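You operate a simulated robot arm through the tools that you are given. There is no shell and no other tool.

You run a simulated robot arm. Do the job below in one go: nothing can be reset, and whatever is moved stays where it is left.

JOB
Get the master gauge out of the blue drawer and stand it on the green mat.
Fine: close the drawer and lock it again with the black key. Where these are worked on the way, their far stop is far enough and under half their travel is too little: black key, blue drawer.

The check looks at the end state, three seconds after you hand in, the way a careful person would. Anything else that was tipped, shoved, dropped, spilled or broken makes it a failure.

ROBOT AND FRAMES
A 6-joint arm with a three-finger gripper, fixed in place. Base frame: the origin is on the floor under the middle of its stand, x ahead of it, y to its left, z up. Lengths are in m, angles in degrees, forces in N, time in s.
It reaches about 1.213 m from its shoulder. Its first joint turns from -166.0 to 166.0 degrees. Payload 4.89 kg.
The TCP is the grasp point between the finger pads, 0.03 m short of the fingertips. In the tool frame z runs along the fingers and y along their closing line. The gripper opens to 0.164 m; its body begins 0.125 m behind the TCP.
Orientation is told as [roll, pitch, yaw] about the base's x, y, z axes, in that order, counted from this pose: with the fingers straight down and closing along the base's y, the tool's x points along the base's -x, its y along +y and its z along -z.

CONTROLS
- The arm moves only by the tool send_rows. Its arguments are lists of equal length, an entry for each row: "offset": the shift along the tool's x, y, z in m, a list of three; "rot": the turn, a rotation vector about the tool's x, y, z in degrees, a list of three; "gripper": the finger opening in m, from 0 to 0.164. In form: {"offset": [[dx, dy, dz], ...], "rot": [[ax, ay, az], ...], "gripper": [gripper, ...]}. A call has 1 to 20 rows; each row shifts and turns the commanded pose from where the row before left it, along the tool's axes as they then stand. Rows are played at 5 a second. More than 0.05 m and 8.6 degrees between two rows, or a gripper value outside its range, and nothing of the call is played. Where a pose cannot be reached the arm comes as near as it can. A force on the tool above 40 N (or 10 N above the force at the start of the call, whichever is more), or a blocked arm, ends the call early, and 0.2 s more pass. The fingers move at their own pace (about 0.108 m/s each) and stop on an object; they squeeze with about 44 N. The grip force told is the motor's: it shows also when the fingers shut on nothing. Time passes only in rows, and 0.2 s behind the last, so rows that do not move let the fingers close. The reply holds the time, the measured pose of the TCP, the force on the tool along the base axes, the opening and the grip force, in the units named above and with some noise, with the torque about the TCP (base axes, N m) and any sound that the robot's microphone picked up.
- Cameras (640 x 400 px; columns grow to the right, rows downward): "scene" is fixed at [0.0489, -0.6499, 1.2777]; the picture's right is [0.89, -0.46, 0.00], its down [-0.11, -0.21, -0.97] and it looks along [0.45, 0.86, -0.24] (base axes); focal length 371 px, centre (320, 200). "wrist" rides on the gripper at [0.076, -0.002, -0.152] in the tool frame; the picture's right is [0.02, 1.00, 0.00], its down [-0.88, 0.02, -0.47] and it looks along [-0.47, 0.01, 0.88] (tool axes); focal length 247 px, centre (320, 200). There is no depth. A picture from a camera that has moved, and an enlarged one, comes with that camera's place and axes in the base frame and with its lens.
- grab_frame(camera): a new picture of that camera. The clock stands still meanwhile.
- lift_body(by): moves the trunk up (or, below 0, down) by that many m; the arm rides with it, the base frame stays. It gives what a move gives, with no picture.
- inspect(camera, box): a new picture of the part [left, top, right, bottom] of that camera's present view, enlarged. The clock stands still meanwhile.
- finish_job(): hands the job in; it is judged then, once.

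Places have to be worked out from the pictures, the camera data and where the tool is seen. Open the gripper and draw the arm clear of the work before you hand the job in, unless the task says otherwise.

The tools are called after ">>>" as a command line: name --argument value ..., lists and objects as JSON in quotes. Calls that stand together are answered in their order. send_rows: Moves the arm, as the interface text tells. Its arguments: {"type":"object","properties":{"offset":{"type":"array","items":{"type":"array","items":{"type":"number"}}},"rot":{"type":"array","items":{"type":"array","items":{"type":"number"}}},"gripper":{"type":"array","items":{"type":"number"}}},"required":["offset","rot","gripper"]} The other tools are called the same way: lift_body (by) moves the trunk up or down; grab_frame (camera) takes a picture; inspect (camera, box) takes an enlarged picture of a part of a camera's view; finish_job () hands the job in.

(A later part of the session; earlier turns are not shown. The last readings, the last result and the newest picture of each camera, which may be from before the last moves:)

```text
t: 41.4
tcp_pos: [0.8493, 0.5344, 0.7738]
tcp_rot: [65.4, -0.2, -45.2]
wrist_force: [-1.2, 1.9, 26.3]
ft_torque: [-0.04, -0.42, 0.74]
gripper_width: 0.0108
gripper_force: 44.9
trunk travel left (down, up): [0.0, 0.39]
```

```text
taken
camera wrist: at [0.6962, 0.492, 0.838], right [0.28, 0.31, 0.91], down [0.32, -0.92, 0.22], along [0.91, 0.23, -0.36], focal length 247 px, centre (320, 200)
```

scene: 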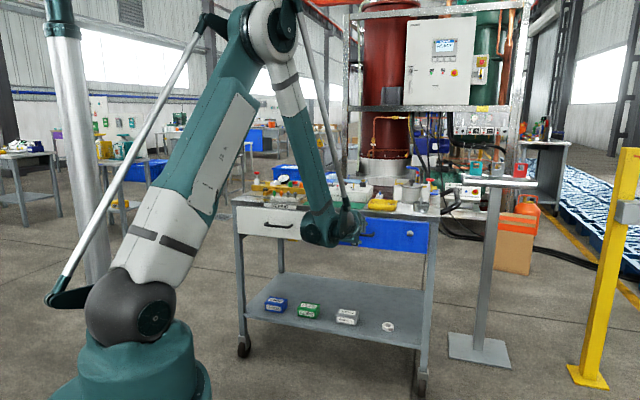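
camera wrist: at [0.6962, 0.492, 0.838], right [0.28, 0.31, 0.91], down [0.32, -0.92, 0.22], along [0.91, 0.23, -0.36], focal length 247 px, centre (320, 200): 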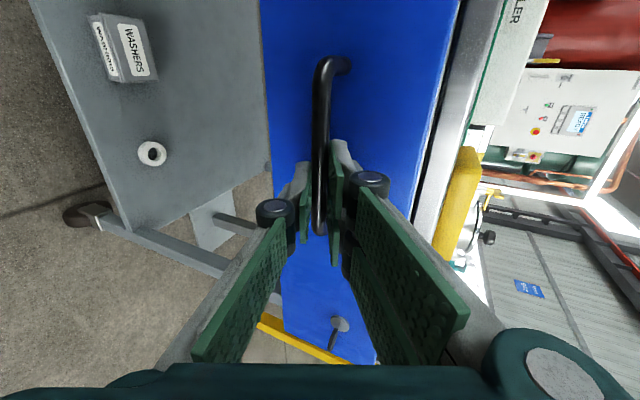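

The drawer is coming (TCP moved 3 cm with no n-load), so it is unlocked. I trim up 1 mm and pull another 16 cm.

>>> send_rows --offset '[[0, 0.0011, -0.0005], [0, -0.0084, -0.0182], [0, -0.0084, -0.0182], [0, -0.0084, -0.0182], [0, -0.0084, -0.0182], [0, -0.0084, -0.0182], [0, -0.0084, -0.0182], [0, -0.0084, -0.0182], [0, -0.0084, -0.0182]]' --rot '[[0, 0, 0], [0, 0, 0], [0, 0, 0], [0, 0, 0], [0, 0, 0], [0, 0, 0], [0, 0, 0], [0, 0, 0], [0, 0, 0]]' --gripper '[0.0, 0.0, 0.0, 0.0, 0.0, 0.0, 0.0, 0.0, 0.0]'

>>> grab_frame --camera "wrist"

>>> grab_frame --camera "scene"

```text
t: 43.4
tcp_pos: [0.7394, 0.426, 0.776]
tcp_rot: [64.8, -0.3, -45.2]
wrist_force: [3.7, -5.2, -31.5]
ft_torque: [-0.54, -0.07, -0.13]
gripper_width: 0.0108
gripper_force: 44.9
out of reach, approached as far as the arm can: row 9
trunk travel left (down, up): [0.0, 0.39]
stopped in row 9: the force on the tool passed its limit at 53 N (the readings are from after the stop); the commanded pose is now the measured one
```

```text
taken
camera wrist: at [0.5878, 0.3832, 0.8395], right [0.28, 0.32, 0.9], down [0.32, -0.92, 0.22], along [0.9, 0.23, -0.36], focal length 247 px, centre (320, 200)
```

wrist: 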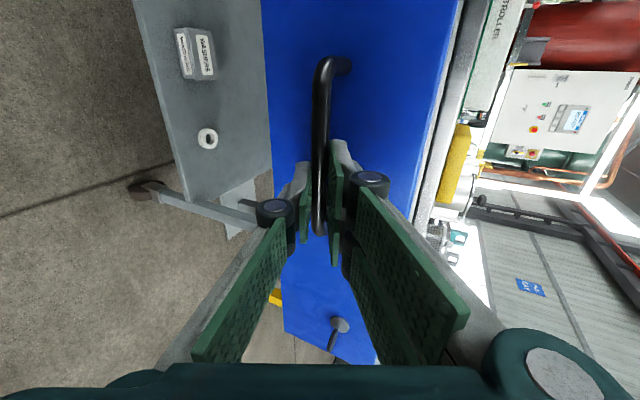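

```text
taken
```

scene: 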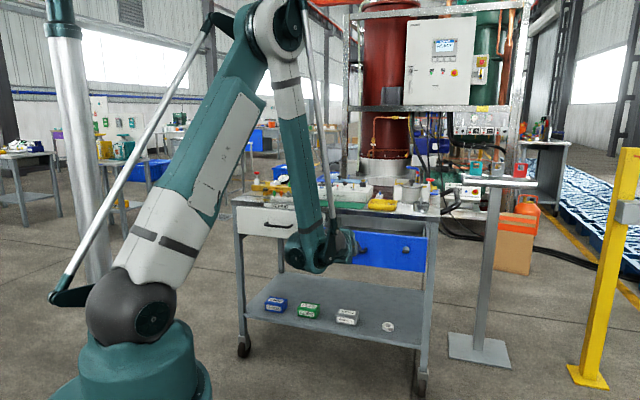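

The drawer is open 18.5 cm and the arm met its own reach limit, not the drawer's stop. I relax the load and pivot the tool about the bar to a steeper tilt (~50°) so I can pull further.

>>> send_rows --offset '[[0, -0.0015, 0], [0, 0.0013, 0], [0, 0.0013, 0], [0, 0.0013, 0], [0, 0.0013, 0], [0, 0.0013, 0]]' --rot '[[0, 0, 0], [5, 0, 0], [5, 0, 0], [5, 0, 0], [5, 0, 0], [5, 0, 0]]' --gripper '[0.0, 0.0, 0.0, 0.0, 0.0, 0.0]'

```text
t: 44.8
tcp_pos: [0.7414, 0.4283, 0.7796]
tcp_rot: [39.7, -0.2, -45.1]
wrist_force: [1.3, 0.7, -26.5]
ft_torque: [-0.66, -0.45, 0.64]
gripper_width: 0.011
gripper_force: 45.4
trunk travel left (down, up): [0.0, 0.39]
```

Tilt is now 50° with the bar still held. I trim 1.3 mm down and pull another 10 cm.

>>> send_rows --offset '[[0, -0.0008, 0.001], [0, -0.0154, -0.0128], [0, -0.0154, -0.0128], [0, -0.0154, -0.0128], [0, -0.0154, -0.0128], [0, -0.0154, -0.0128]]' --rot '[[0, 0, 0], [0, 0, 0], [0, 0, 0], [0, 0, 0], [0, 0, 0], [0, 0, 0]]' --gripper '[0.0, 0.0, 0.0, 0.0, 0.0, 0.0]'

>>> grab_frame --camera "wrist"

>>> grab_frame --camera "scene"

```text
t: 46.2
tcp_pos: [0.6692, 0.3559, 0.7782]
tcp_rot: [39.9, -0.3, -45.2]
wrist_force: [16.5, -18.0, -3.6]
ft_torque: [-1.0, -0.99, 0.34]
gripper_width: 0.0109
gripper_force: 44.8
trunk travel left (down, up): [0.0, 0.39]
```

```text
taken
camera wrist: at [0.545, 0.3418, 0.8963], right [0.53, 0.56, 0.64], down [0.41, -0.83, 0.38], along [0.74, 0.07, -0.67], focal length 247 px, centre (320, 200)
```

wrist: 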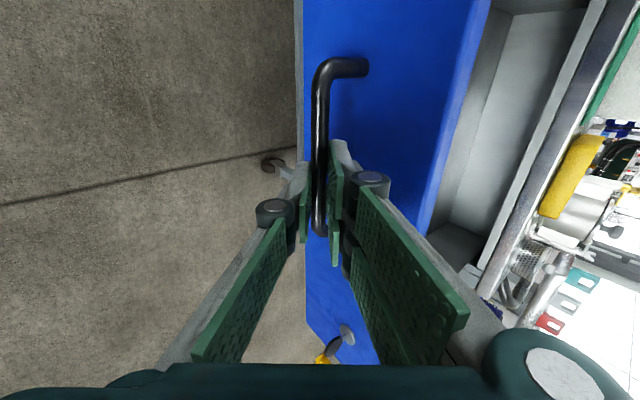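

```text
taken
```

scene: 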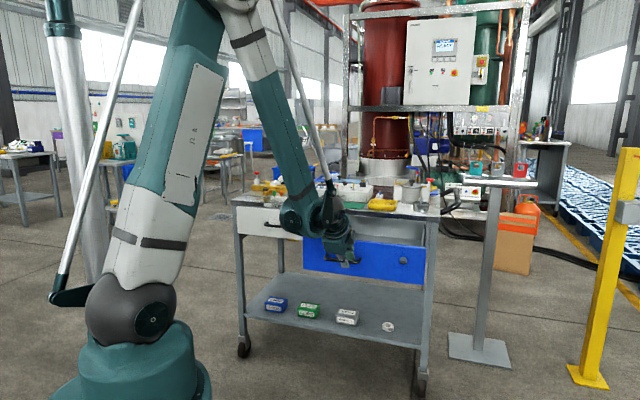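

The drawer is open about 29 cm. I release the handle, back away along the tool axis and rise to look inside.

>>> send_rows --offset '[[-0.001, 0, 0], [0, 0, 0], [0, 0, 0], [0, 0, -0.03], [0, 0, -0.04], [0, 0, -0.04]]' --rot '[[0, 0, 0], [0, 0, 0], [0, 0, 0], [0, 0, 0], [0, 0, 0], [0, 0, 0]]' --gripper '[0.0, 0.05, 0.05, 0.05, 0.05, 0.05]'

>>> grab_frame --camera "wrist"

>>> grab_frame --camera "scene"

```text
t: 47.6
tcp_pos: [0.6215, 0.3088, 0.8625]
tcp_rot: [39.9, -0.2, -45.2]
wrist_force: [2.6, 1.1, -1.7]
ft_torque: [-0.09, 0.2, 0.11]
gripper_width: 0.0501
gripper_force: 0.1
trunk travel left (down, up): [0.0, 0.39]
```

```text
taken
camera wrist: at [0.4969, 0.2951, 0.9802], right [0.53, 0.56, 0.64], down [0.42, -0.83, 0.38], along [0.74, 0.07, -0.67], focal length 247 px, centre (320, 200)
```

wrist: 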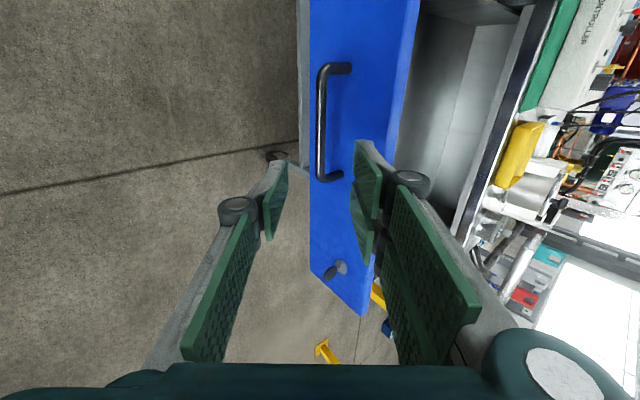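

```text
taken
```

scene: 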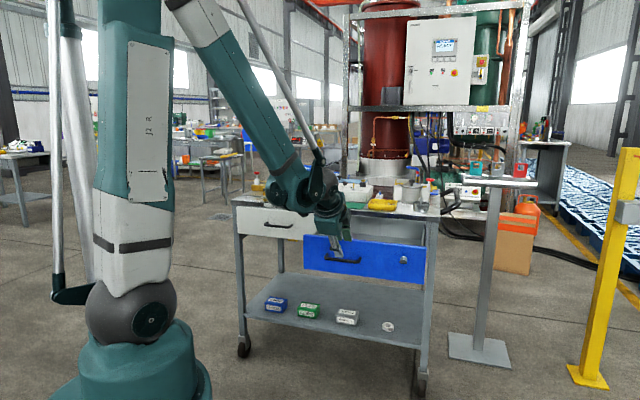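

Clear of the handle. I raise the trunk 0.25 m to look down into the open drawer.

>>> lift_body --by 0.25

>>> grab_frame --camera "wrist"

>>> grab_frame --camera "scene"

```text
t: 50.2
tcp_pos: [0.6205, 0.3097, 1.1139]
tcp_rot: [39.9, -0.1, -45.1]
wrist_force: [0.9, -0.8, 0.0]
ft_torque: [0.01, 0.01, 0.01]
gripper_width: 0.0502
gripper_force: 0.1
trunk travel left (down, up): [-0.25, 0.14]
```

```text
taken
camera wrist: at [0.4958, 0.2947, 1.2304], right [0.53, 0.56, 0.64], down [0.42, -0.83, 0.38], along [0.74, 0.07, -0.67], focal length 247 px, centre (320, 200)
```

wrist: 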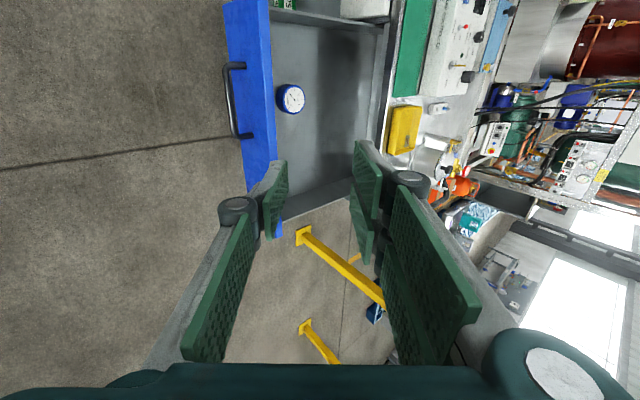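

```text
taken
```

scene: 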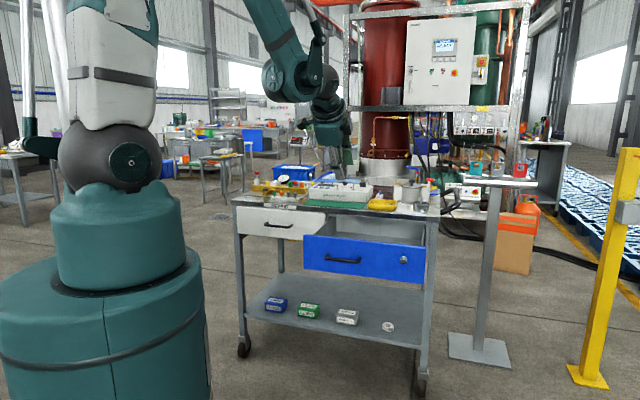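

The master gauge shows: a blue dial gauge with a white face lying near the drawer's front-left. I zoom in on it.

>>> inspect --camera "wrist" --box '[220, 0, 400, 225]'

>>> inspect --camera "wrist" --box '[255, 70, 335, 120]'

>>> inspect --camera "wrist" --box '[340, 0, 500, 200]'

```text
1.78 times, centred on (310, 112) of wrist
camera zoom: at [0.4958, 0.2947, 1.2304], right [0.53, 0.56, 0.64], down [0.42, -0.83, 0.38], along [0.74, 0.07, -0.67], focal length 439 px, centre (338, 356)
```

zoom: 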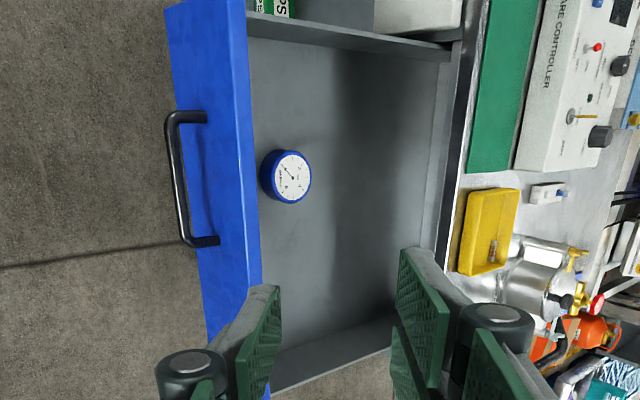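

```text
8.00 times, centred on (295, 95) of wrist
camera zoom: at [0.4958, 0.2947, 1.2304], right [0.53, 0.56, 0.64], down [0.42, -0.83, 0.38], along [0.74, 0.07, -0.67], focal length 1976 px, centre (520, 1040)
```

zoom: 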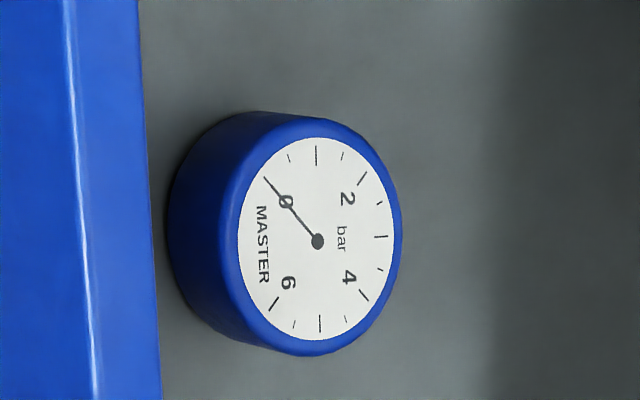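

```text
2.00 times, centred on (420, 100) of wrist
camera zoom: at [0.4958, 0.2947, 1.2304], right [0.53, 0.56, 0.64], down [0.42, -0.83, 0.38], along [0.74, 0.07, -0.67], focal length 494 px, centre (120, 400)
```

zoom: 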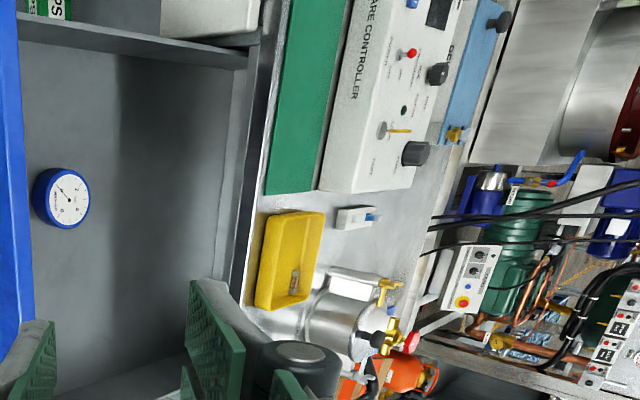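

The gauge is a short blue cylinder (≈64 mm across, ≈30 mm tall) standing dial-up near n≈0.89, u≈0.20; the mat spans about n 1.07–1.19, from u≈0.20 leftwards. I bring the tool to fingers-down with the closing line along the bench and move above the drawer.

>>> send_rows --offset '[[0, 0, 0], [0, 0, 0], [0, 0, 0], [0, 0, 0], [0, 0, 0], [0, 0, 0], [0, 0, 0], [0, 0, 0], [0, 0, 0], [0, 0, 0], [0, 0, 0], [0, 0, 0], [0, 0, 0], [0, 0, 0], [0, 0, 0], [0, 0, 0], [-0.045, 0, 0], [-0.045, 0, 0], [-0.045, 0, 0], [0, 0, 0]]' --rot '[[8, 0, 0], [8, 0, 0], [8, 0, 0], [8, 0, 0], [7.9, 0, 0], [0, 0, -8.2], [0, 0, -8.2], [0, 0, -8.2], [0, 0, -8.2], [0, 0, -8.2], [0, 0, -8.2], [0, 0, -8.2], [0, 0, -8.2], [0, 0, -8.2], [0, 0, -8.2], [0, 0, -8.2], [0, 0, 0], [0, 0, 0], [0, 0, 0], [0, 0, 0]]' --gripper '[0.1, 0.1, 0.1, 0.1, 0.1, 0.1, 0.1, 0.1, 0.1, 0.1, 0.1, 0.1, 0.1, 0.1, 0.1, 0.1, 0.1, 0.1, 0.1, 0.1]'

>>> grab_frame --camera "wrist"

>>> grab_frame --camera "scene"

```text
t: 54.4
tcp_pos: [0.7164, 0.4039, 1.1107]
tcp_rot: [-0.2, 0.0, 45.0]
wrist_force: [0.7, 0.0, -0.7]
ft_torque: [-0.14, 0.17, 0.0]
gripper_width: 0.0999
gripper_force: 0.0
trunk travel left (down, up): [-0.25, 0.14]
```

```text
taken
camera wrist: at [0.6637, 0.3501, 1.2646], right [-0.72, 0.69, 0.0], down [0.61, 0.64, 0.47], along [0.33, 0.34, -0.88], focal length 247 px, centre (320, 200)
```

wrist: 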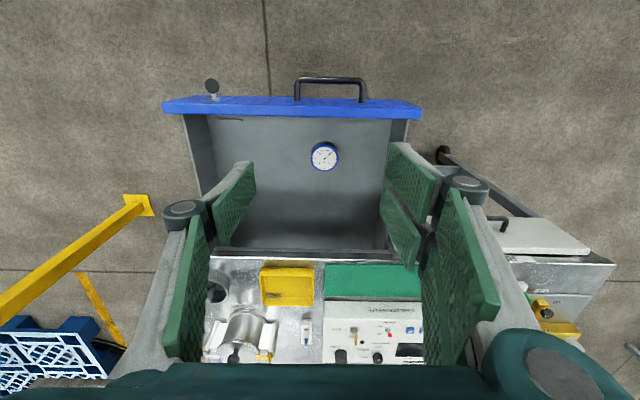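

```text
taken
```

scene: 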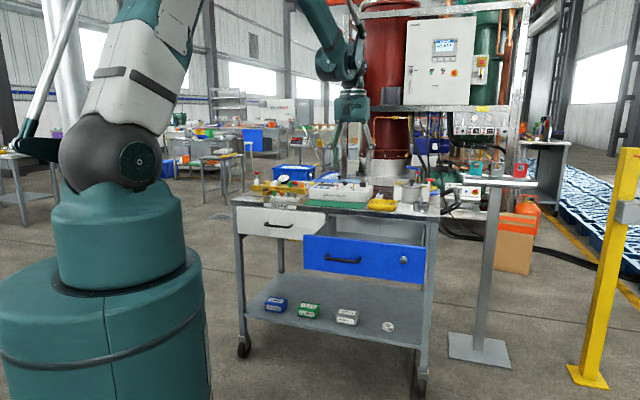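

>>> inspect --camera "wrist" --box '[160, 60, 440, 290]'

>>> inspect --camera "wrist" --box '[280, 120, 376, 180]'

>>> inspect --camera "wrist" --box '[190, 250, 450, 375]'

```text
1.74 times, centred on (300, 175) of wrist
camera zoom: at [0.6637, 0.3501, 1.2646], right [-0.72, 0.69, 0.0], down [0.61, 0.64, 0.47], along [0.33, 0.34, -0.88], focal length 430 px, centre (355, 244)
```

zoom: 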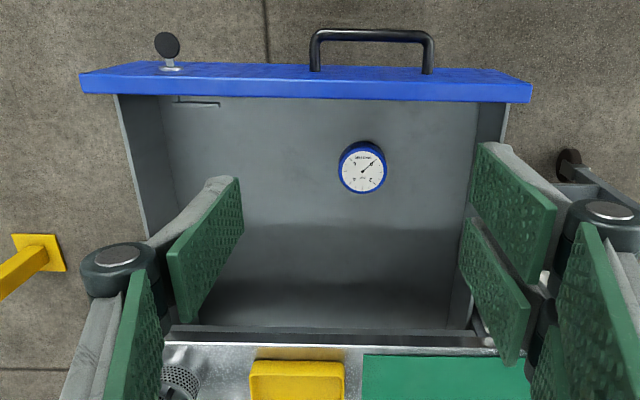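

```text
6.67 times, centred on (328, 150) of wrist
camera zoom: at [0.6637, 0.3501, 1.2646], right [-0.72, 0.69, 0.0], down [0.61, 0.64, 0.47], along [0.33, 0.34, -0.88], focal length 1646 px, centre (267, 533)
```

zoom: 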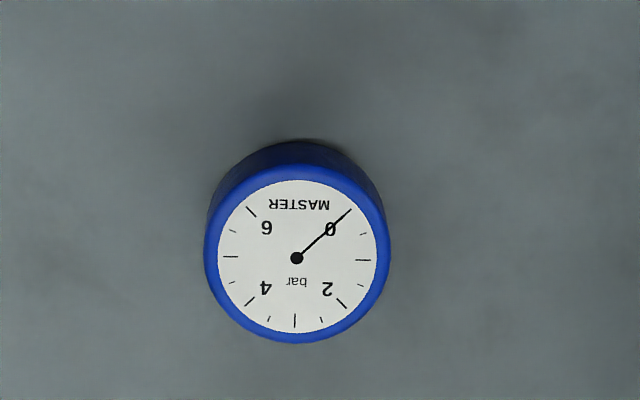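

```text
2.46 times, centred on (320, 312) of wrist
camera zoom: at [0.6637, 0.3501, 1.2646], right [-0.72, 0.69, 0.0], down [0.61, 0.64, 0.47], along [0.33, 0.34, -0.88], focal length 608 px, centre (320, -77)
```

zoom: 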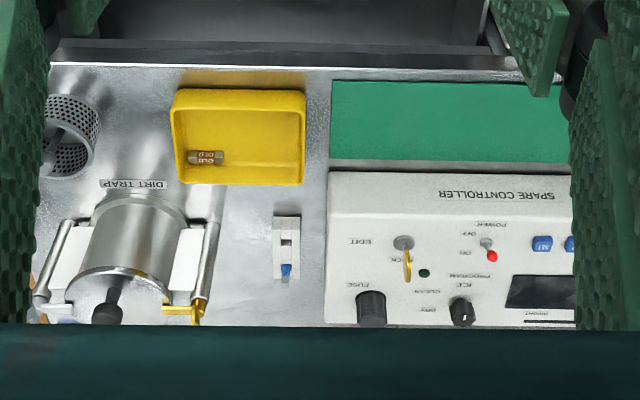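

Two views agree: dial face centre at n≈0.888, u≈0.206, z≈0.7525, diameter ≈60 mm, drawer floor ≈0.723. I centre over it and descend to z≈0.85 for a check before the final approach.

>>> send_rows --offset '[[-0.048, 0.0075, 0], [-0.0478, 0.0075, 0], [0, 0, 0.043], [0, 0, 0.043], [0, 0, 0.043], [0, 0, 0.043], [0, 0, 0.043], [0, 0, 0.043], [0, 0, 0]]' --rot '[[0, 0, 0], [0, 0, 0], [0, 0, 0], [0, 0, 0], [0, 0, 0], [0, 0, 0], [0, 0, 0], [0, 0, 0], [0, 0, 0]]' --gripper '[0.1, 0.1, 0.1, 0.1, 0.1, 0.1, 0.1, 0.1, 0.1]'

>>> grab_frame --camera "wrist"

>>> grab_frame --camera "scene"

```text
t: 56.4
tcp_pos: [0.7729, 0.4805, 0.8535]
tcp_rot: [-0.2, -0.1, 45.1]
wrist_force: [1.2, 0.3, 0.1]
ft_torque: [-0.02, 0.03, 0.02]
gripper_width: 0.1
gripper_force: 0.1
trunk travel left (down, up): [-0.25, 0.14]
```

```text
taken
camera wrist: at [0.7209, 0.4258, 1.0078], right [-0.72, 0.69, 0.0], down [0.61, 0.64, 0.47], along [0.33, 0.34, -0.88], focal length 247 px, centre (320, 200)
```

wrist: 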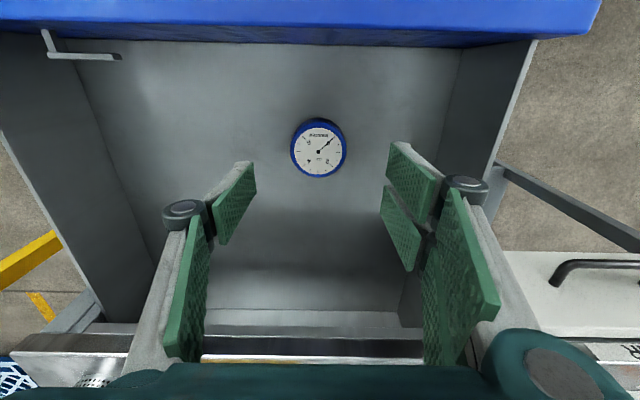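

```text
taken
```

scene: 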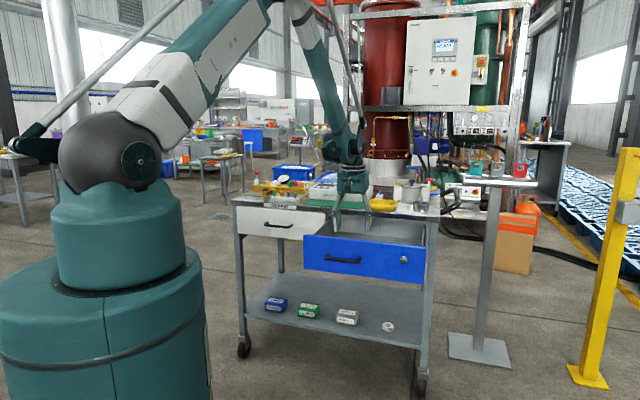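

The gauge is centred under the gripper (within 2 mm). I descend to z≈0.763 so the tips stay about 1 cm above the drawer floor, then close.

>>> send_rows --offset '[[0, 0, 0.03], [0, 0, 0.03], [0, 0, 0.03], [0, 0, 0]]' --rot '[[0, 0, 0], [0, 0, 0], [0, 0, 0], [0, 0, 0]]' --gripper '[0.1, 0.1, 0.1, 0.1]'

>>> grab_frame --camera "wrist"

>>> inspect --camera "wrist" --box '[220, 100, 420, 225]'

```text
t: 57.4
tcp_pos: [0.7734, 0.4824, 0.7675]
tcp_rot: [-0.2, 0.0, 45.0]
wrist_force: [0.9, 1.0, -0.4]
ft_torque: [-0.05, 0.01, 0.02]
gripper_width: 0.0999
gripper_force: 0.0
trunk travel left (down, up): [-0.25, 0.14]
```

```text
taken
camera wrist: at [0.7199, 0.4269, 0.9203], right [-0.72, 0.69, 0.0], down [0.61, 0.64, 0.47], along [0.33, 0.34, -0.88], focal length 247 px, centre (320, 200)
```

wrist: 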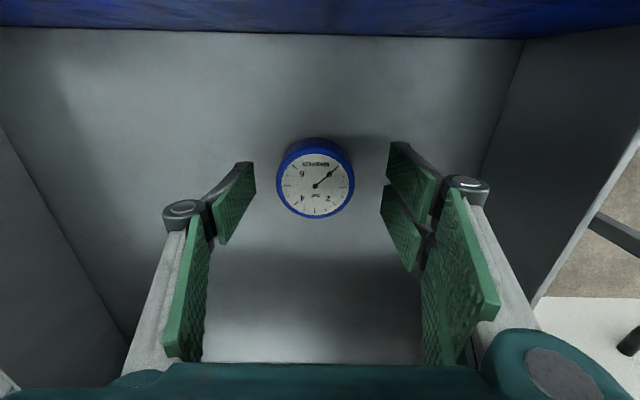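

```text
3.20 times, centred on (320, 162) of wrist
camera zoom: at [0.7199, 0.4269, 0.9203], right [-0.72, 0.69, 0.0], down [0.61, 0.64, 0.47], along [0.33, 0.34, -0.88], focal length 790 px, centre (320, 320)
```

zoom: 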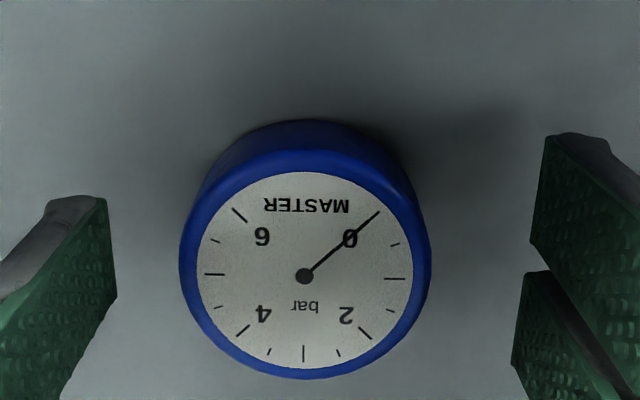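

Gauge is ~2 mm toward the thumb and the tips are still ~1.4 cm above the floor. I trim 2 mm sideways, go down 8 mm and close on the body.

>>> send_rows --offset '[[0, -0.002, 0.008], [0, 0, 0], [0, 0, 0], [0, 0, 0], [0, 0, 0], [0, 0, 0]]' --rot '[[0, 0, 0], [0, 0, 0], [0, 0, 0], [0, 0, 0], [0, 0, 0], [0, 0, 0]]' --gripper '[0.1, 0.08, 0.07, 0.06, 0.05, 0.05]'

>>> grab_frame --camera "wrist"

>>> inspect --camera "wrist" --box '[220, 100, 420, 225]'

```text
t: 58.8
tcp_pos: [0.7734, 0.4814, 0.7576]
tcp_rot: [-0.2, 0.1, 45.0]
wrist_force: [-0.4, -0.1, 0.1]
ft_torque: [-0.01, 0.01, -0.02]
gripper_width: 0.0599
gripper_force: 44.3
trunk travel left (down, up): [-0.25, 0.14]
```

```text
taken
camera wrist: at [0.7207, 0.426, 0.9121], right [-0.72, 0.69, 0.0], down [0.61, 0.64, 0.47], along [0.33, 0.34, -0.88], focal length 247 px, centre (320, 200)
```

wrist: 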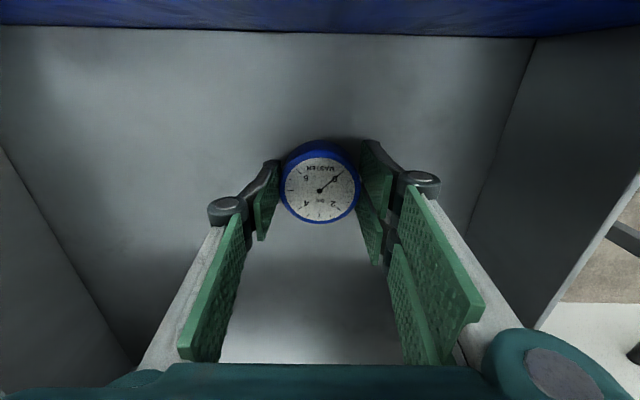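

```text
3.20 times, centred on (320, 162) of wrist
camera zoom: at [0.7207, 0.426, 0.9121], right [-0.72, 0.69, 0.0], down [0.61, 0.64, 0.47], along [0.33, 0.34, -0.88], focal length 790 px, centre (320, 320)
```

zoom: 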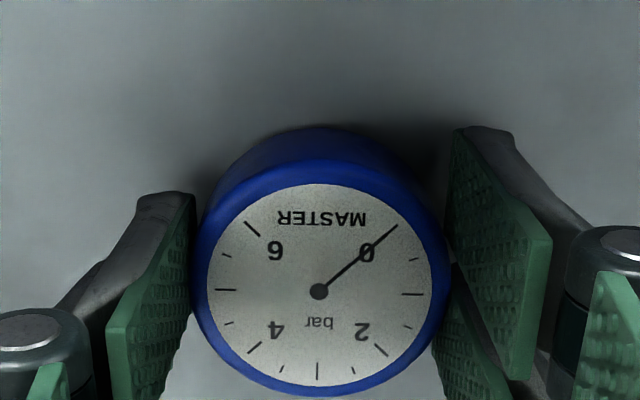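

The gauge is gripped at 60 mm with balanced forces. I lift it straight up 25 cm and check it.

>>> send_rows --offset '[[0, 0, -0.015], [0, 0, -0.025], [0, 0, -0.04], [0, 0, -0.04], [0, 0, -0.04], [0, 0, -0.045], [0, 0, -0.045]]' --rot '[[0, 0, 0], [0, 0, 0], [0, 0, 0], [0, 0, 0], [0, 0, 0], [0, 0, 0], [0, 0, 0]]' --gripper '[0.05, 0.05, 0.05, 0.05, 0.05, 0.05, 0.05]'

>>> grab_frame --camera "wrist"

>>> inspect --camera "scene" --box '[220, 90, 460, 300]'

```text
t: 60.4
tcp_pos: [0.775, 0.4787, 1.0051]
tcp_rot: [-0.2, -0.1, 44.9]
wrist_force: [0.6, -0.3, -0.3]
ft_torque: [-0.09, 0.07, 0.01]
gripper_width: 0.0499
gripper_force: 0.1
trunk travel left (down, up): [-0.25, 0.14]
```

```text
taken
camera wrist: at [0.7222, 0.425, 1.1593], right [-0.72, 0.69, 0.0], down [0.61, 0.64, 0.47], along [0.33, 0.34, -0.88], focal length 247 px, centre (320, 200)
```

wrist: 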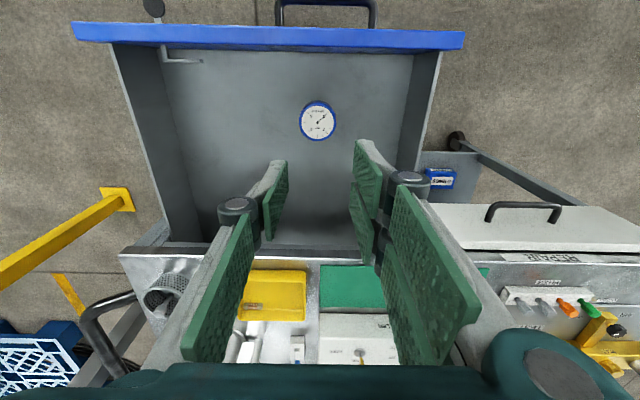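

```text
1.90 times, centred on (340, 195) of scene
camera zoom: at [0.0489, -0.6499, 1.2777], right [0.89, -0.46, 0.0], down [-0.11, -0.21, -0.97], along [0.45, 0.86, -0.24], focal length 706 px, centre (282, 210)
```

zoom: 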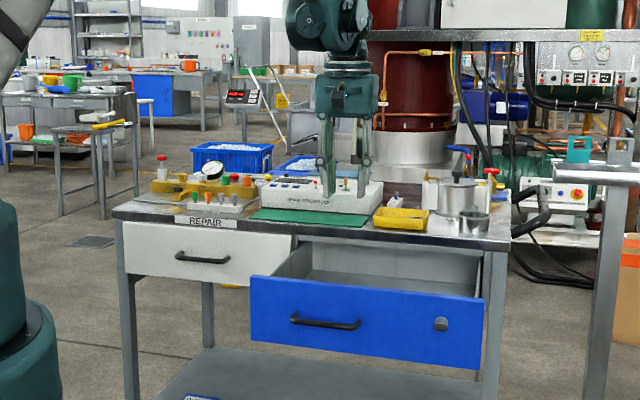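

The gauge slipped out: the opening ran to 50 mm and the gauge is still standing dial-up in the drawer at nearly the same place. I inspect it closely before a deeper grip.

>>> inspect --camera "wrist" --box '[280, 90, 360, 140]'

>>> inspect --camera "wrist" --box '[230, 250, 420, 370]'

```text
8.00 times, centred on (320, 115) of wrist
camera zoom: at [0.7222, 0.425, 1.1593], right [-0.72, 0.69, 0.0], down [0.61, 0.64, 0.47], along [0.33, 0.34, -0.88], focal length 1976 px, centre (320, 880)
```

zoom: 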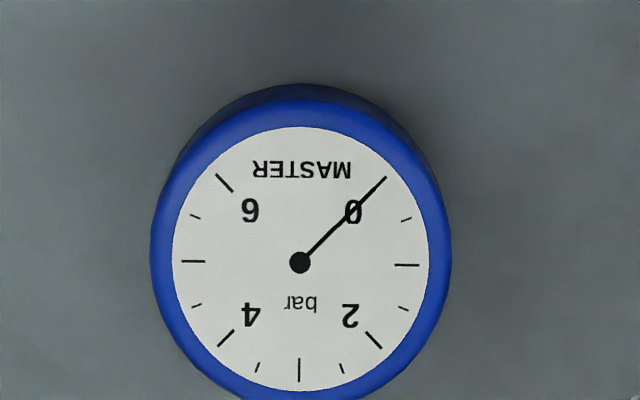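

```text
3.33 times, centred on (325, 310) of wrist
camera zoom: at [0.7222, 0.425, 1.1593], right [-0.72, 0.69, 0.0], down [0.61, 0.64, 0.47], along [0.33, 0.34, -0.88], focal length 823 px, centre (303, -167)
```

zoom: 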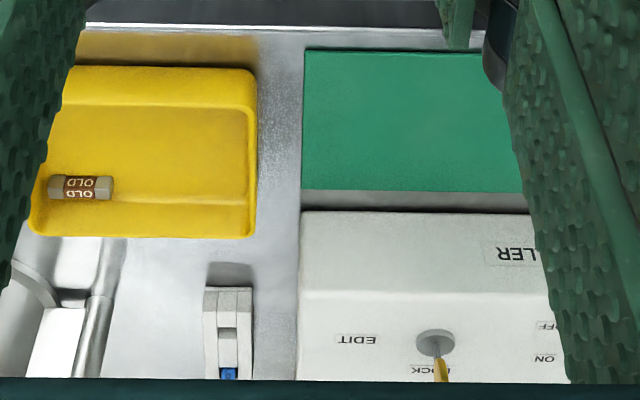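

The gauge stands unmoved. I reopen to 10 cm and go straight back down the same line, then feel for the drawer floor in millimetre steps to get a deeper grip.

>>> send_rows --offset '[[0, 0, 0], [0, 0, 0], [0, 0, 0.045], [0, 0, 0.045], [0, 0, 0.04], [0, 0, 0.04], [0, 0, 0.04], [0, 0, 0.025], [0, 0, 0.013], [0, 0, 0]]' --rot '[[0, 0, 0], [0, 0, 0], [0, 0, 0], [0, 0, 0], [0, 0, 0], [0, 0, 0], [0, 0, 0], [0, 0, 0], [0, 0, 0], [0, 0, 0]]' --gripper '[0.09, 0.1, 0.1, 0.1, 0.1, 0.1, 0.1, 0.1, 0.1, 0.1]'

>>> send_rows --offset '[[0, 0, 0.002], [0, 0, 0.001], [0, 0, 0]]' --rot '[[0, 0, 0], [0, 0, 0], [0, 0, 0]]' --gripper '[0.1, 0.1, 0.1]'

>>> inspect --camera "wrist" --box '[220, 100, 420, 225]'

```text
t: 62.6
tcp_pos: [0.7729, 0.4788, 0.7595]
tcp_rot: [-0.3, -0.1, 45.0]
wrist_force: [0.0, 0.1, -0.2]
ft_torque: [-0.01, 0.06, -0.02]
gripper_width: 0.0999
gripper_force: 0.0
trunk travel left (down, up): [-0.25, 0.14]
```

```text
t: 63.4
tcp_pos: [0.7749, 0.4814, 0.7569]
tcp_rot: [-0.1, 0.0, 44.9]
wrist_force: [-0.2, 0.8, 0.1]
ft_torque: [-0.02, 0.0, -0.02]
gripper_width: 0.0999
gripper_force: 0.0
trunk travel left (down, up): [-0.25, 0.14]
```

```text
3.20 times, centred on (320, 162) of wrist
camera zoom: at [0.7208, 0.426, 0.9107], right [-0.72, 0.69, 0.0], down [0.61, 0.64, 0.47], along [0.33, 0.34, -0.88], focal length 790 px, centre (320, 320)
```

zoom: 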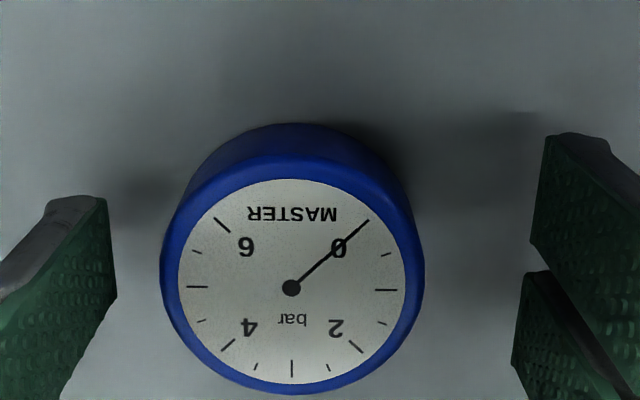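

The gauge shifted about 5 mm toward the thumb side when it slipped. I recentre 5 mm and feel further down for the floor.

>>> send_rows --offset '[[0, -0.005, 0], [0, 0, 0.001], [0, 0, 0.001], [0, 0, 0.001], [0, 0, 0]]' --rot '[[0, 0, 0], [0, 0, 0], [0, 0, 0], [0, 0, 0], [0, 0, 0]]' --gripper '[0.1, 0.1, 0.1, 0.1, 0.1]'

>>> send_rows --offset '[[0, 0, 0.001], [0, 0, 0.001], [0, 0, 0]]' --rot '[[0, 0, 0], [0, 0, 0], [0, 0, 0]]' --gripper '[0.1, 0.1, 0.1]'

```text
t: 64.6
tcp_pos: [0.777, 0.4772, 0.7529]
tcp_rot: [-0.2, -0.1, 45.0]
wrist_force: [-0.4, 0.0, -0.1]
ft_torque: [0.01, 0.02, -0.01]
gripper_width: 0.1
gripper_force: 0.0
trunk travel left (down, up): [-0.25, 0.14]
```

```text
t: 65.4
tcp_pos: [0.7789, 0.4783, 0.7526]
tcp_rot: [-0.2, 0.0, 45.0]
wrist_force: [-0.3, 0.5, 0.1]
ft_torque: [0.0, -0.02, 0.04]
gripper_width: 0.1
gripper_force: 0.1
trunk travel left (down, up): [-0.25, 0.14]
```

Still no floor contact at z≈0.752, so the floor is lower than I judged. I go on in small steps.

>>> send_rows --offset '[[0, 0, 0.001], [0, 0, 0.001], [0, 0, 0.001], [0, 0, 0]]' --rot '[[0, 0, 0], [0, 0, 0], [0, 0, 0], [0, 0, 0]]' --gripper '[0.1, 0.1, 0.1, 0.1]'

>>> send_rows --offset '[[0, 0, 0.001], [0, 0, 0.001], [0, 0, 0.001], [0, 0, 0]]' --rot '[[0, 0, 0], [0, 0, 0], [0, 0, 0], [0, 0, 0]]' --gripper '[0.1, 0.1, 0.1, 0.1]'

>>> inspect --camera "wrist" --box '[220, 100, 420, 225]'

```text
t: 66.4
tcp_pos: [0.7782, 0.4785, 0.7484]
tcp_rot: [-0.2, -0.1, 45.0]
wrist_force: [-0.3, 0.4, 0.3]
ft_torque: [-0.01, 0.01, -0.02]
gripper_width: 0.1
gripper_force: 0.1
trunk travel left (down, up): [-0.25, 0.14]
```

```text
t: 67.4
tcp_pos: [0.7778, 0.4773, 0.7446]
tcp_rot: [-0.2, 0.1, 45.0]
wrist_force: [-0.8, -0.1, 0.6]
ft_torque: [-0.02, -0.01, 0.02]
gripper_width: 0.0999
gripper_force: 0.0
trunk travel left (down, up): [-0.25, 0.14]
```

```text
3.20 times, centred on (320, 162) of wrist
camera zoom: at [0.7255, 0.4236, 0.8988], right [-0.72, 0.69, 0.0], down [0.61, 0.64, 0.47], along [0.33, 0.34, -0.88], focal length 790 px, centre (320, 320)
```

zoom: 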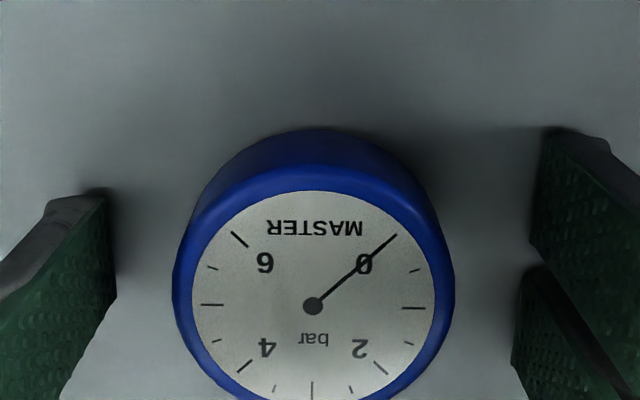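

Still free (TCP z≈0.745) and the tips' shadows are nearly touching. I continue feeling down millimetre by millimetre.

>>> send_rows --offset '[[0, 0, 0.001], [0, 0, 0.001], [0, 0, 0]]' --rot '[[0, 0, 0], [0, 0, 0], [0, 0, 0]]' --gripper '[0.1, 0.1, 0.1]'

>>> send_rows --offset '[[0, 0, 0.001], [0, 0, 0.001], [0, 0, 0]]' --rot '[[0, 0, 0], [0, 0, 0], [0, 0, 0]]' --gripper '[0.1, 0.1, 0.1]'

```text
t: 68.2
tcp_pos: [0.7794, 0.478, 0.7431]
tcp_rot: [-0.2, 0.0, 45.0]
wrist_force: [0.5, -0.2, 0.4]
ft_torque: [-0.02, 0.04, -0.02]
gripper_width: 0.0999
gripper_force: 0.0
trunk travel left (down, up): [-0.25, 0.14]
```

```text
t: 69.0
tcp_pos: [0.7796, 0.4785, 0.7422]
tcp_rot: [-0.2, 0.0, 45.1]
wrist_force: [-0.3, -3.3, 6.3]
ft_torque: [0.16, 0.22, 0.14]
gripper_width: 0.0999
gripper_force: 0.0
trunk travel left (down, up): [-0.25, 0.14]
```

Floor contact (6 N) at TCP z≈0.742, so the floor is near 0.712. I rise 2 mm, close fully on the body, then lift only 1 cm slowly to test the hold.

>>> send_rows --offset '[[0, 0, -0.002], [0, 0, 0], [0, 0, 0], [0, 0, 0], [0, 0, 0], [0, 0, 0]]' --rot '[[0, 0, 0], [0, 0, 0], [0, 0, 0], [0, 0, 0], [0, 0, 0], [0, 0, 0]]' --gripper '[0.1, 0.08, 0.06, 0.03, 0.0, 0.0]'

>>> send_rows --offset '[[0, 0, -0.003], [0, 0, -0.003], [0, 0, -0.004], [0, 0, 0]]' --rot '[[0, 0, 0], [0, 0, 0], [0, 0, 0], [0, 0, 0]]' --gripper '[0.0, 0.0, 0.0, 0.0]'

>>> inspect --camera "wrist" --box '[220, 100, 420, 225]'

```text
t: 70.0
tcp_pos: [0.7761, 0.4788, 0.7464]
tcp_rot: [-0.1, -0.1, 45.1]
wrist_force: [-2.1, 4.7, 26.7]
ft_torque: [0.53, 0.54, -0.04]
gripper_width: 0.0605
gripper_force: 44.0
trunk travel left (down, up): [-0.25, 0.14]
stopped in row 4: the force on the tool passed its limit at 42 N (the readings are from after the stop); the commanded pose is now the measured one
```

```text
t: 71.0
tcp_pos: [0.7776, 0.4789, 0.7535]
tcp_rot: [-0.2, 0.1, 45.1]
wrist_force: [-0.5, 0.4, -2.7]
ft_torque: [0.02, 0.0, 0.01]
gripper_width: 0.0603
gripper_force: 44.0
trunk travel left (down, up): [-0.25, 0.14]
```

```text
3.20 times, centred on (320, 162) of wrist
camera zoom: at [0.7247, 0.4244, 0.9075], right [-0.72, 0.69, 0.0], down [0.61, 0.64, 0.47], along [0.33, 0.34, -0.88], focal length 790 px, centre (320, 320)
```

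zoom: 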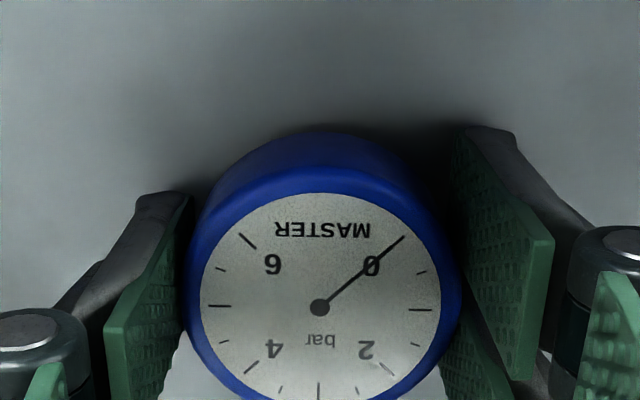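

The fingertips reach lower as they close (they touched the floor), and now ~2.7 N of weight hangs on the tool with the opening steady at 60 mm. I lift another 4 cm slowly and verify.

>>> send_rows --offset '[[0, 0, -0.005], [0, 0, -0.007], [0, 0, -0.01], [0, 0, -0.01], [0, 0, -0.008], [0, 0, 0]]' --rot '[[0, 0, 0], [0, 0, 0], [0, 0, 0], [0, 0, 0], [0, 0, 0], [0, 0, 0]]' --gripper '[0.0, 0.0, 0.0, 0.0, 0.0, 0.0]'

>>> grab_frame --camera "wrist"

```text
t: 72.4
tcp_pos: [0.7772, 0.4797, 0.7947]
tcp_rot: [-0.2, 0.0, 45.1]
wrist_force: [0.2, -0.4, -2.2]
ft_torque: [0.02, -0.04, 0.01]
gripper_width: 0.0602
gripper_force: 43.9
trunk travel left (down, up): [-0.25, 0.14]
```

```text
taken
camera wrist: at [0.7246, 0.4242, 0.9483], right [-0.72, 0.69, 0.0], down [0.61, 0.64, 0.47], along [0.33, 0.34, -0.88], focal length 247 px, centre (320, 200)
```

wrist: 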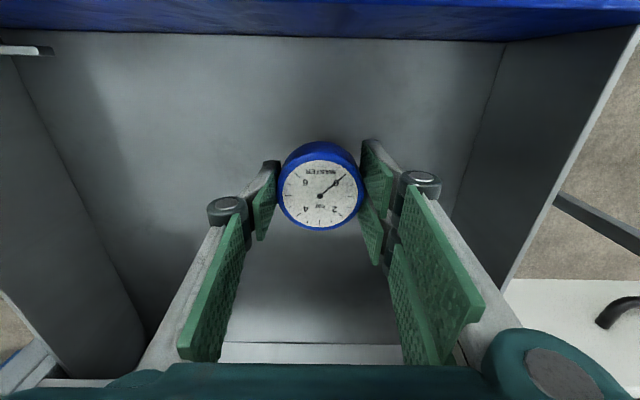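

The gauge is held firmly (60 mm, ~2.5 N weight). I raise it to z≈1.0, clear of everything on the bench top, then traverse half way toward the mat.

>>> send_rows --offset '[[0, 0, -0.02], [0, 0, -0.035], [0, 0, -0.04], [0, 0, -0.04], [0, 0, -0.04], [0, 0, -0.03], [-0.015, 0.008, 0], [-0.03, 0.016, 0], [-0.03, 0.016, 0], [-0.03, 0.016, 0], [-0.015, 0.008, 0], [0, 0, 0]]' --rot '[[0, 0, 0], [0, 0, 0], [0, 0, 0], [0, 0, 0], [0, 0, 0], [0, 0, 0], [0, 0, 0], [0, 0, 0], [0, 0, 0], [0, 0, 0], [0, 0, 0], [0, 0, 0]]' --gripper '[0.0, 0.0, 0.0, 0.0, 0.0, 0.0, 0.0, 0.0, 0.0, 0.0, 0.0, 0.0]'

>>> grab_frame --camera "wrist"

>>> grab_frame --camera "scene"

```text
t: 75.0
tcp_pos: [0.8163, 0.61, 0.9972]
tcp_rot: [0.0, 0.0, 45.1]
wrist_force: [-0.2, 0.7, -1.9]
ft_torque: [-0.06, 0.02, -0.01]
gripper_width: 0.0606
gripper_force: 43.3
trunk travel left (down, up): [-0.25, 0.14]
```

```text
taken
camera wrist: at [0.7638, 0.5547, 1.1516], right [-0.72, 0.69, 0.0], down [0.61, 0.64, 0.47], along [0.33, 0.34, -0.88], focal length 247 px, centre (320, 200)
```

wrist: 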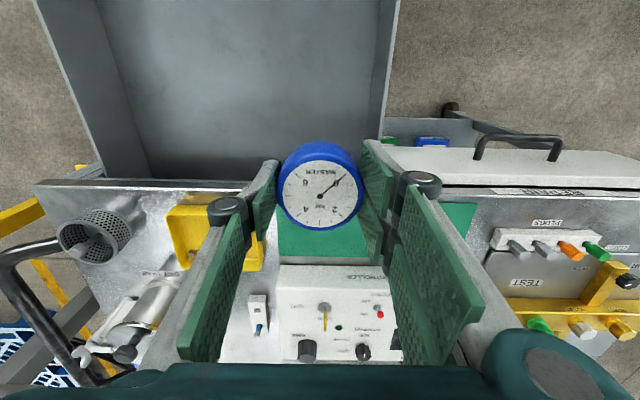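

```text
taken
```

scene: 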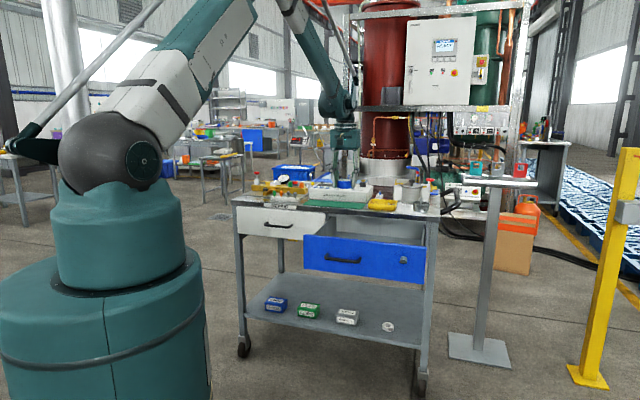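

The gauge is upright in the grip and half way across; the mat spans u 0.20 to −0.06 and n 1.08–1.18 (top ≈0.867). I continue to above its middle (n≈1.129, u≈0.08).

>>> send_rows --offset '[[-0.0125, 0.006, 0], [-0.027, 0.015, 0], [-0.027, 0.015, 0], [-0.027, 0.015, 0], [-0.027, 0.015, 0], [0, 0, 0], [0, 0, 0]]' --rot '[[0, 0, 0], [0, 0, 0], [0, 0, 0], [0, 0, 0], [0, 0, 0], [0, 0, 0], [0, 0, 0]]' --gripper '[0.0, 0.0, 0.0, 0.0, 0.0, 0.0, 0.0]'

>>> grab_frame --camera "wrist"

>>> inspect --camera "scene" --box '[240, 100, 460, 240]'

```text
t: 76.6
tcp_pos: [0.8547, 0.7439, 0.998]
tcp_rot: [-0.2, 0.0, 45.1]
wrist_force: [0.0, -0.3, -2.4]
ft_torque: [-0.07, 0.04, 0.0]
gripper_width: 0.0603
gripper_force: 44.2
trunk travel left (down, up): [-0.25, 0.14]
```

```text
taken
camera wrist: at [0.8019, 0.6883, 1.1519], right [-0.72, 0.69, 0.0], down [0.61, 0.64, 0.47], along [0.33, 0.34, -0.88], focal length 247 px, centre (320, 200)
```

wrist: 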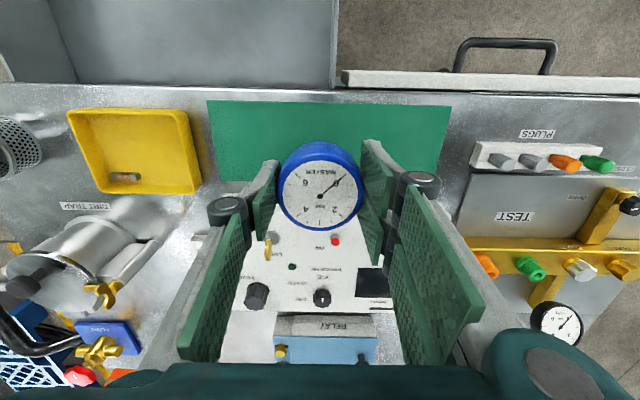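

```text
2.86 times, centred on (350, 170) of scene
camera zoom: at [0.0489, -0.6499, 1.2777], right [0.89, -0.46, 0.0], down [-0.11, -0.21, -0.97], along [0.45, 0.86, -0.24], focal length 1060 px, centre (234, 286)
```

zoom: 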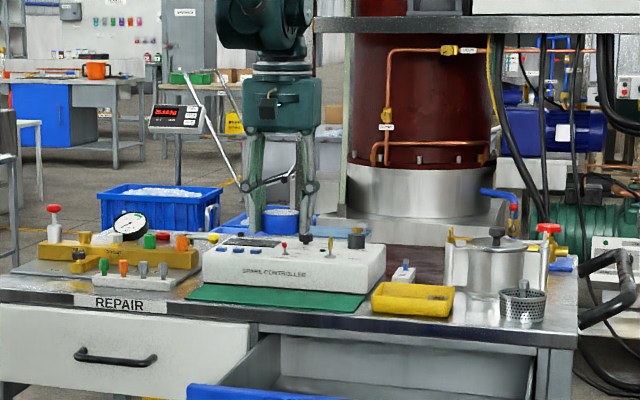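

Positioned over the mat centre (n≈1.130, u≈0.078). I descend to z≈0.915 and then feel for contact in small steps.

>>> send_rows --offset '[[0, 0, 0.02], [0, 0, 0.025], [0, 0, 0.025], [0, 0, 0.012], [0, 0, 0]]' --rot '[[0, 0, 0], [0, 0, 0], [0, 0, 0], [0, 0, 0], [0, 0, 0]]' --gripper '[0.0, 0.0, 0.0, 0.0, 0.0]'

>>> grab_frame --camera "wrist"

>>> inspect --camera "scene" --box '[280, 150, 400, 225]'

```text
t: 77.8
tcp_pos: [0.8556, 0.7421, 0.915]
tcp_rot: [-0.1, 0.0, 45.0]
wrist_force: [0.2, -0.7, -2.6]
ft_torque: [-0.03, 0.01, 0.01]
gripper_width: 0.0604
gripper_force: 43.9
trunk travel left (down, up): [-0.25, 0.14]
```

```text
taken
camera wrist: at [0.8029, 0.6879, 1.0689], right [-0.72, 0.69, 0.0], down [0.61, 0.64, 0.47], along [0.33, 0.34, -0.88], focal length 247 px, centre (320, 200)
```

wrist: 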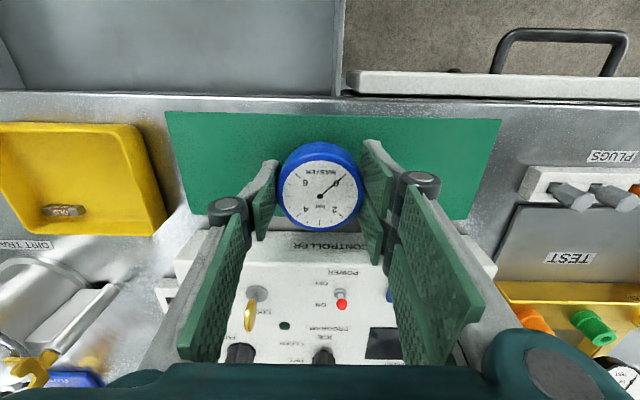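

```text
5.33 times, centred on (340, 188) of scene
camera zoom: at [0.0489, -0.6499, 1.2777], right [0.89, -0.46, 0.0], down [-0.11, -0.21, -0.97], along [0.45, 0.86, -0.24], focal length 1978 px, centre (213, 267)
```

zoom: 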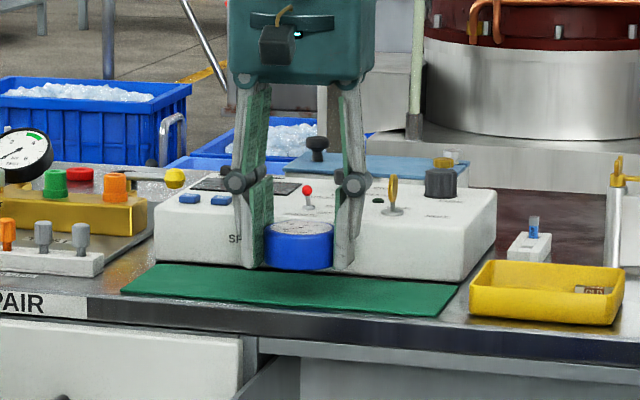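

The gauge hangs about 1.5 cm above the mat's middle. I lower in 2–3 mm steps watching the force.

>>> send_rows --offset '[[0, 0, 0.003], [0, 0, 0.003], [0, 0, 0.002], [0, 0, 0]]' --rot '[[0, 0, 0], [0, 0, 0], [0, 0, 0], [0, 0, 0]]' --gripper '[0.0, 0.0, 0.0, 0.0]'

>>> send_rows --offset '[[0, 0, 0.0015], [0, 0, 0.0015], [0, 0, 0]]' --rot '[[0, 0, 0], [0, 0, 0], [0, 0, 0]]' --gripper '[0.0, 0.0, 0.0]'

```text
t: 78.8
tcp_pos: [0.8549, 0.7416, 0.9079]
tcp_rot: [-0.1, 0.0, 45.2]
wrist_force: [-0.1, 0.4, -1.9]
ft_torque: [-0.01, 0.04, 0.01]
gripper_width: 0.0602
gripper_force: 44.7
trunk travel left (down, up): [-0.25, 0.14]
```

```text
t: 79.6
tcp_pos: [0.8554, 0.7419, 0.906]
tcp_rot: [-0.1, 0.0, 45.1]
wrist_force: [0.2, 0.5, -1.5]
ft_torque: [0.01, 0.02, 0.0]
gripper_width: 0.0604
gripper_force: 44.0
trunk travel left (down, up): [-0.25, 0.14]
```

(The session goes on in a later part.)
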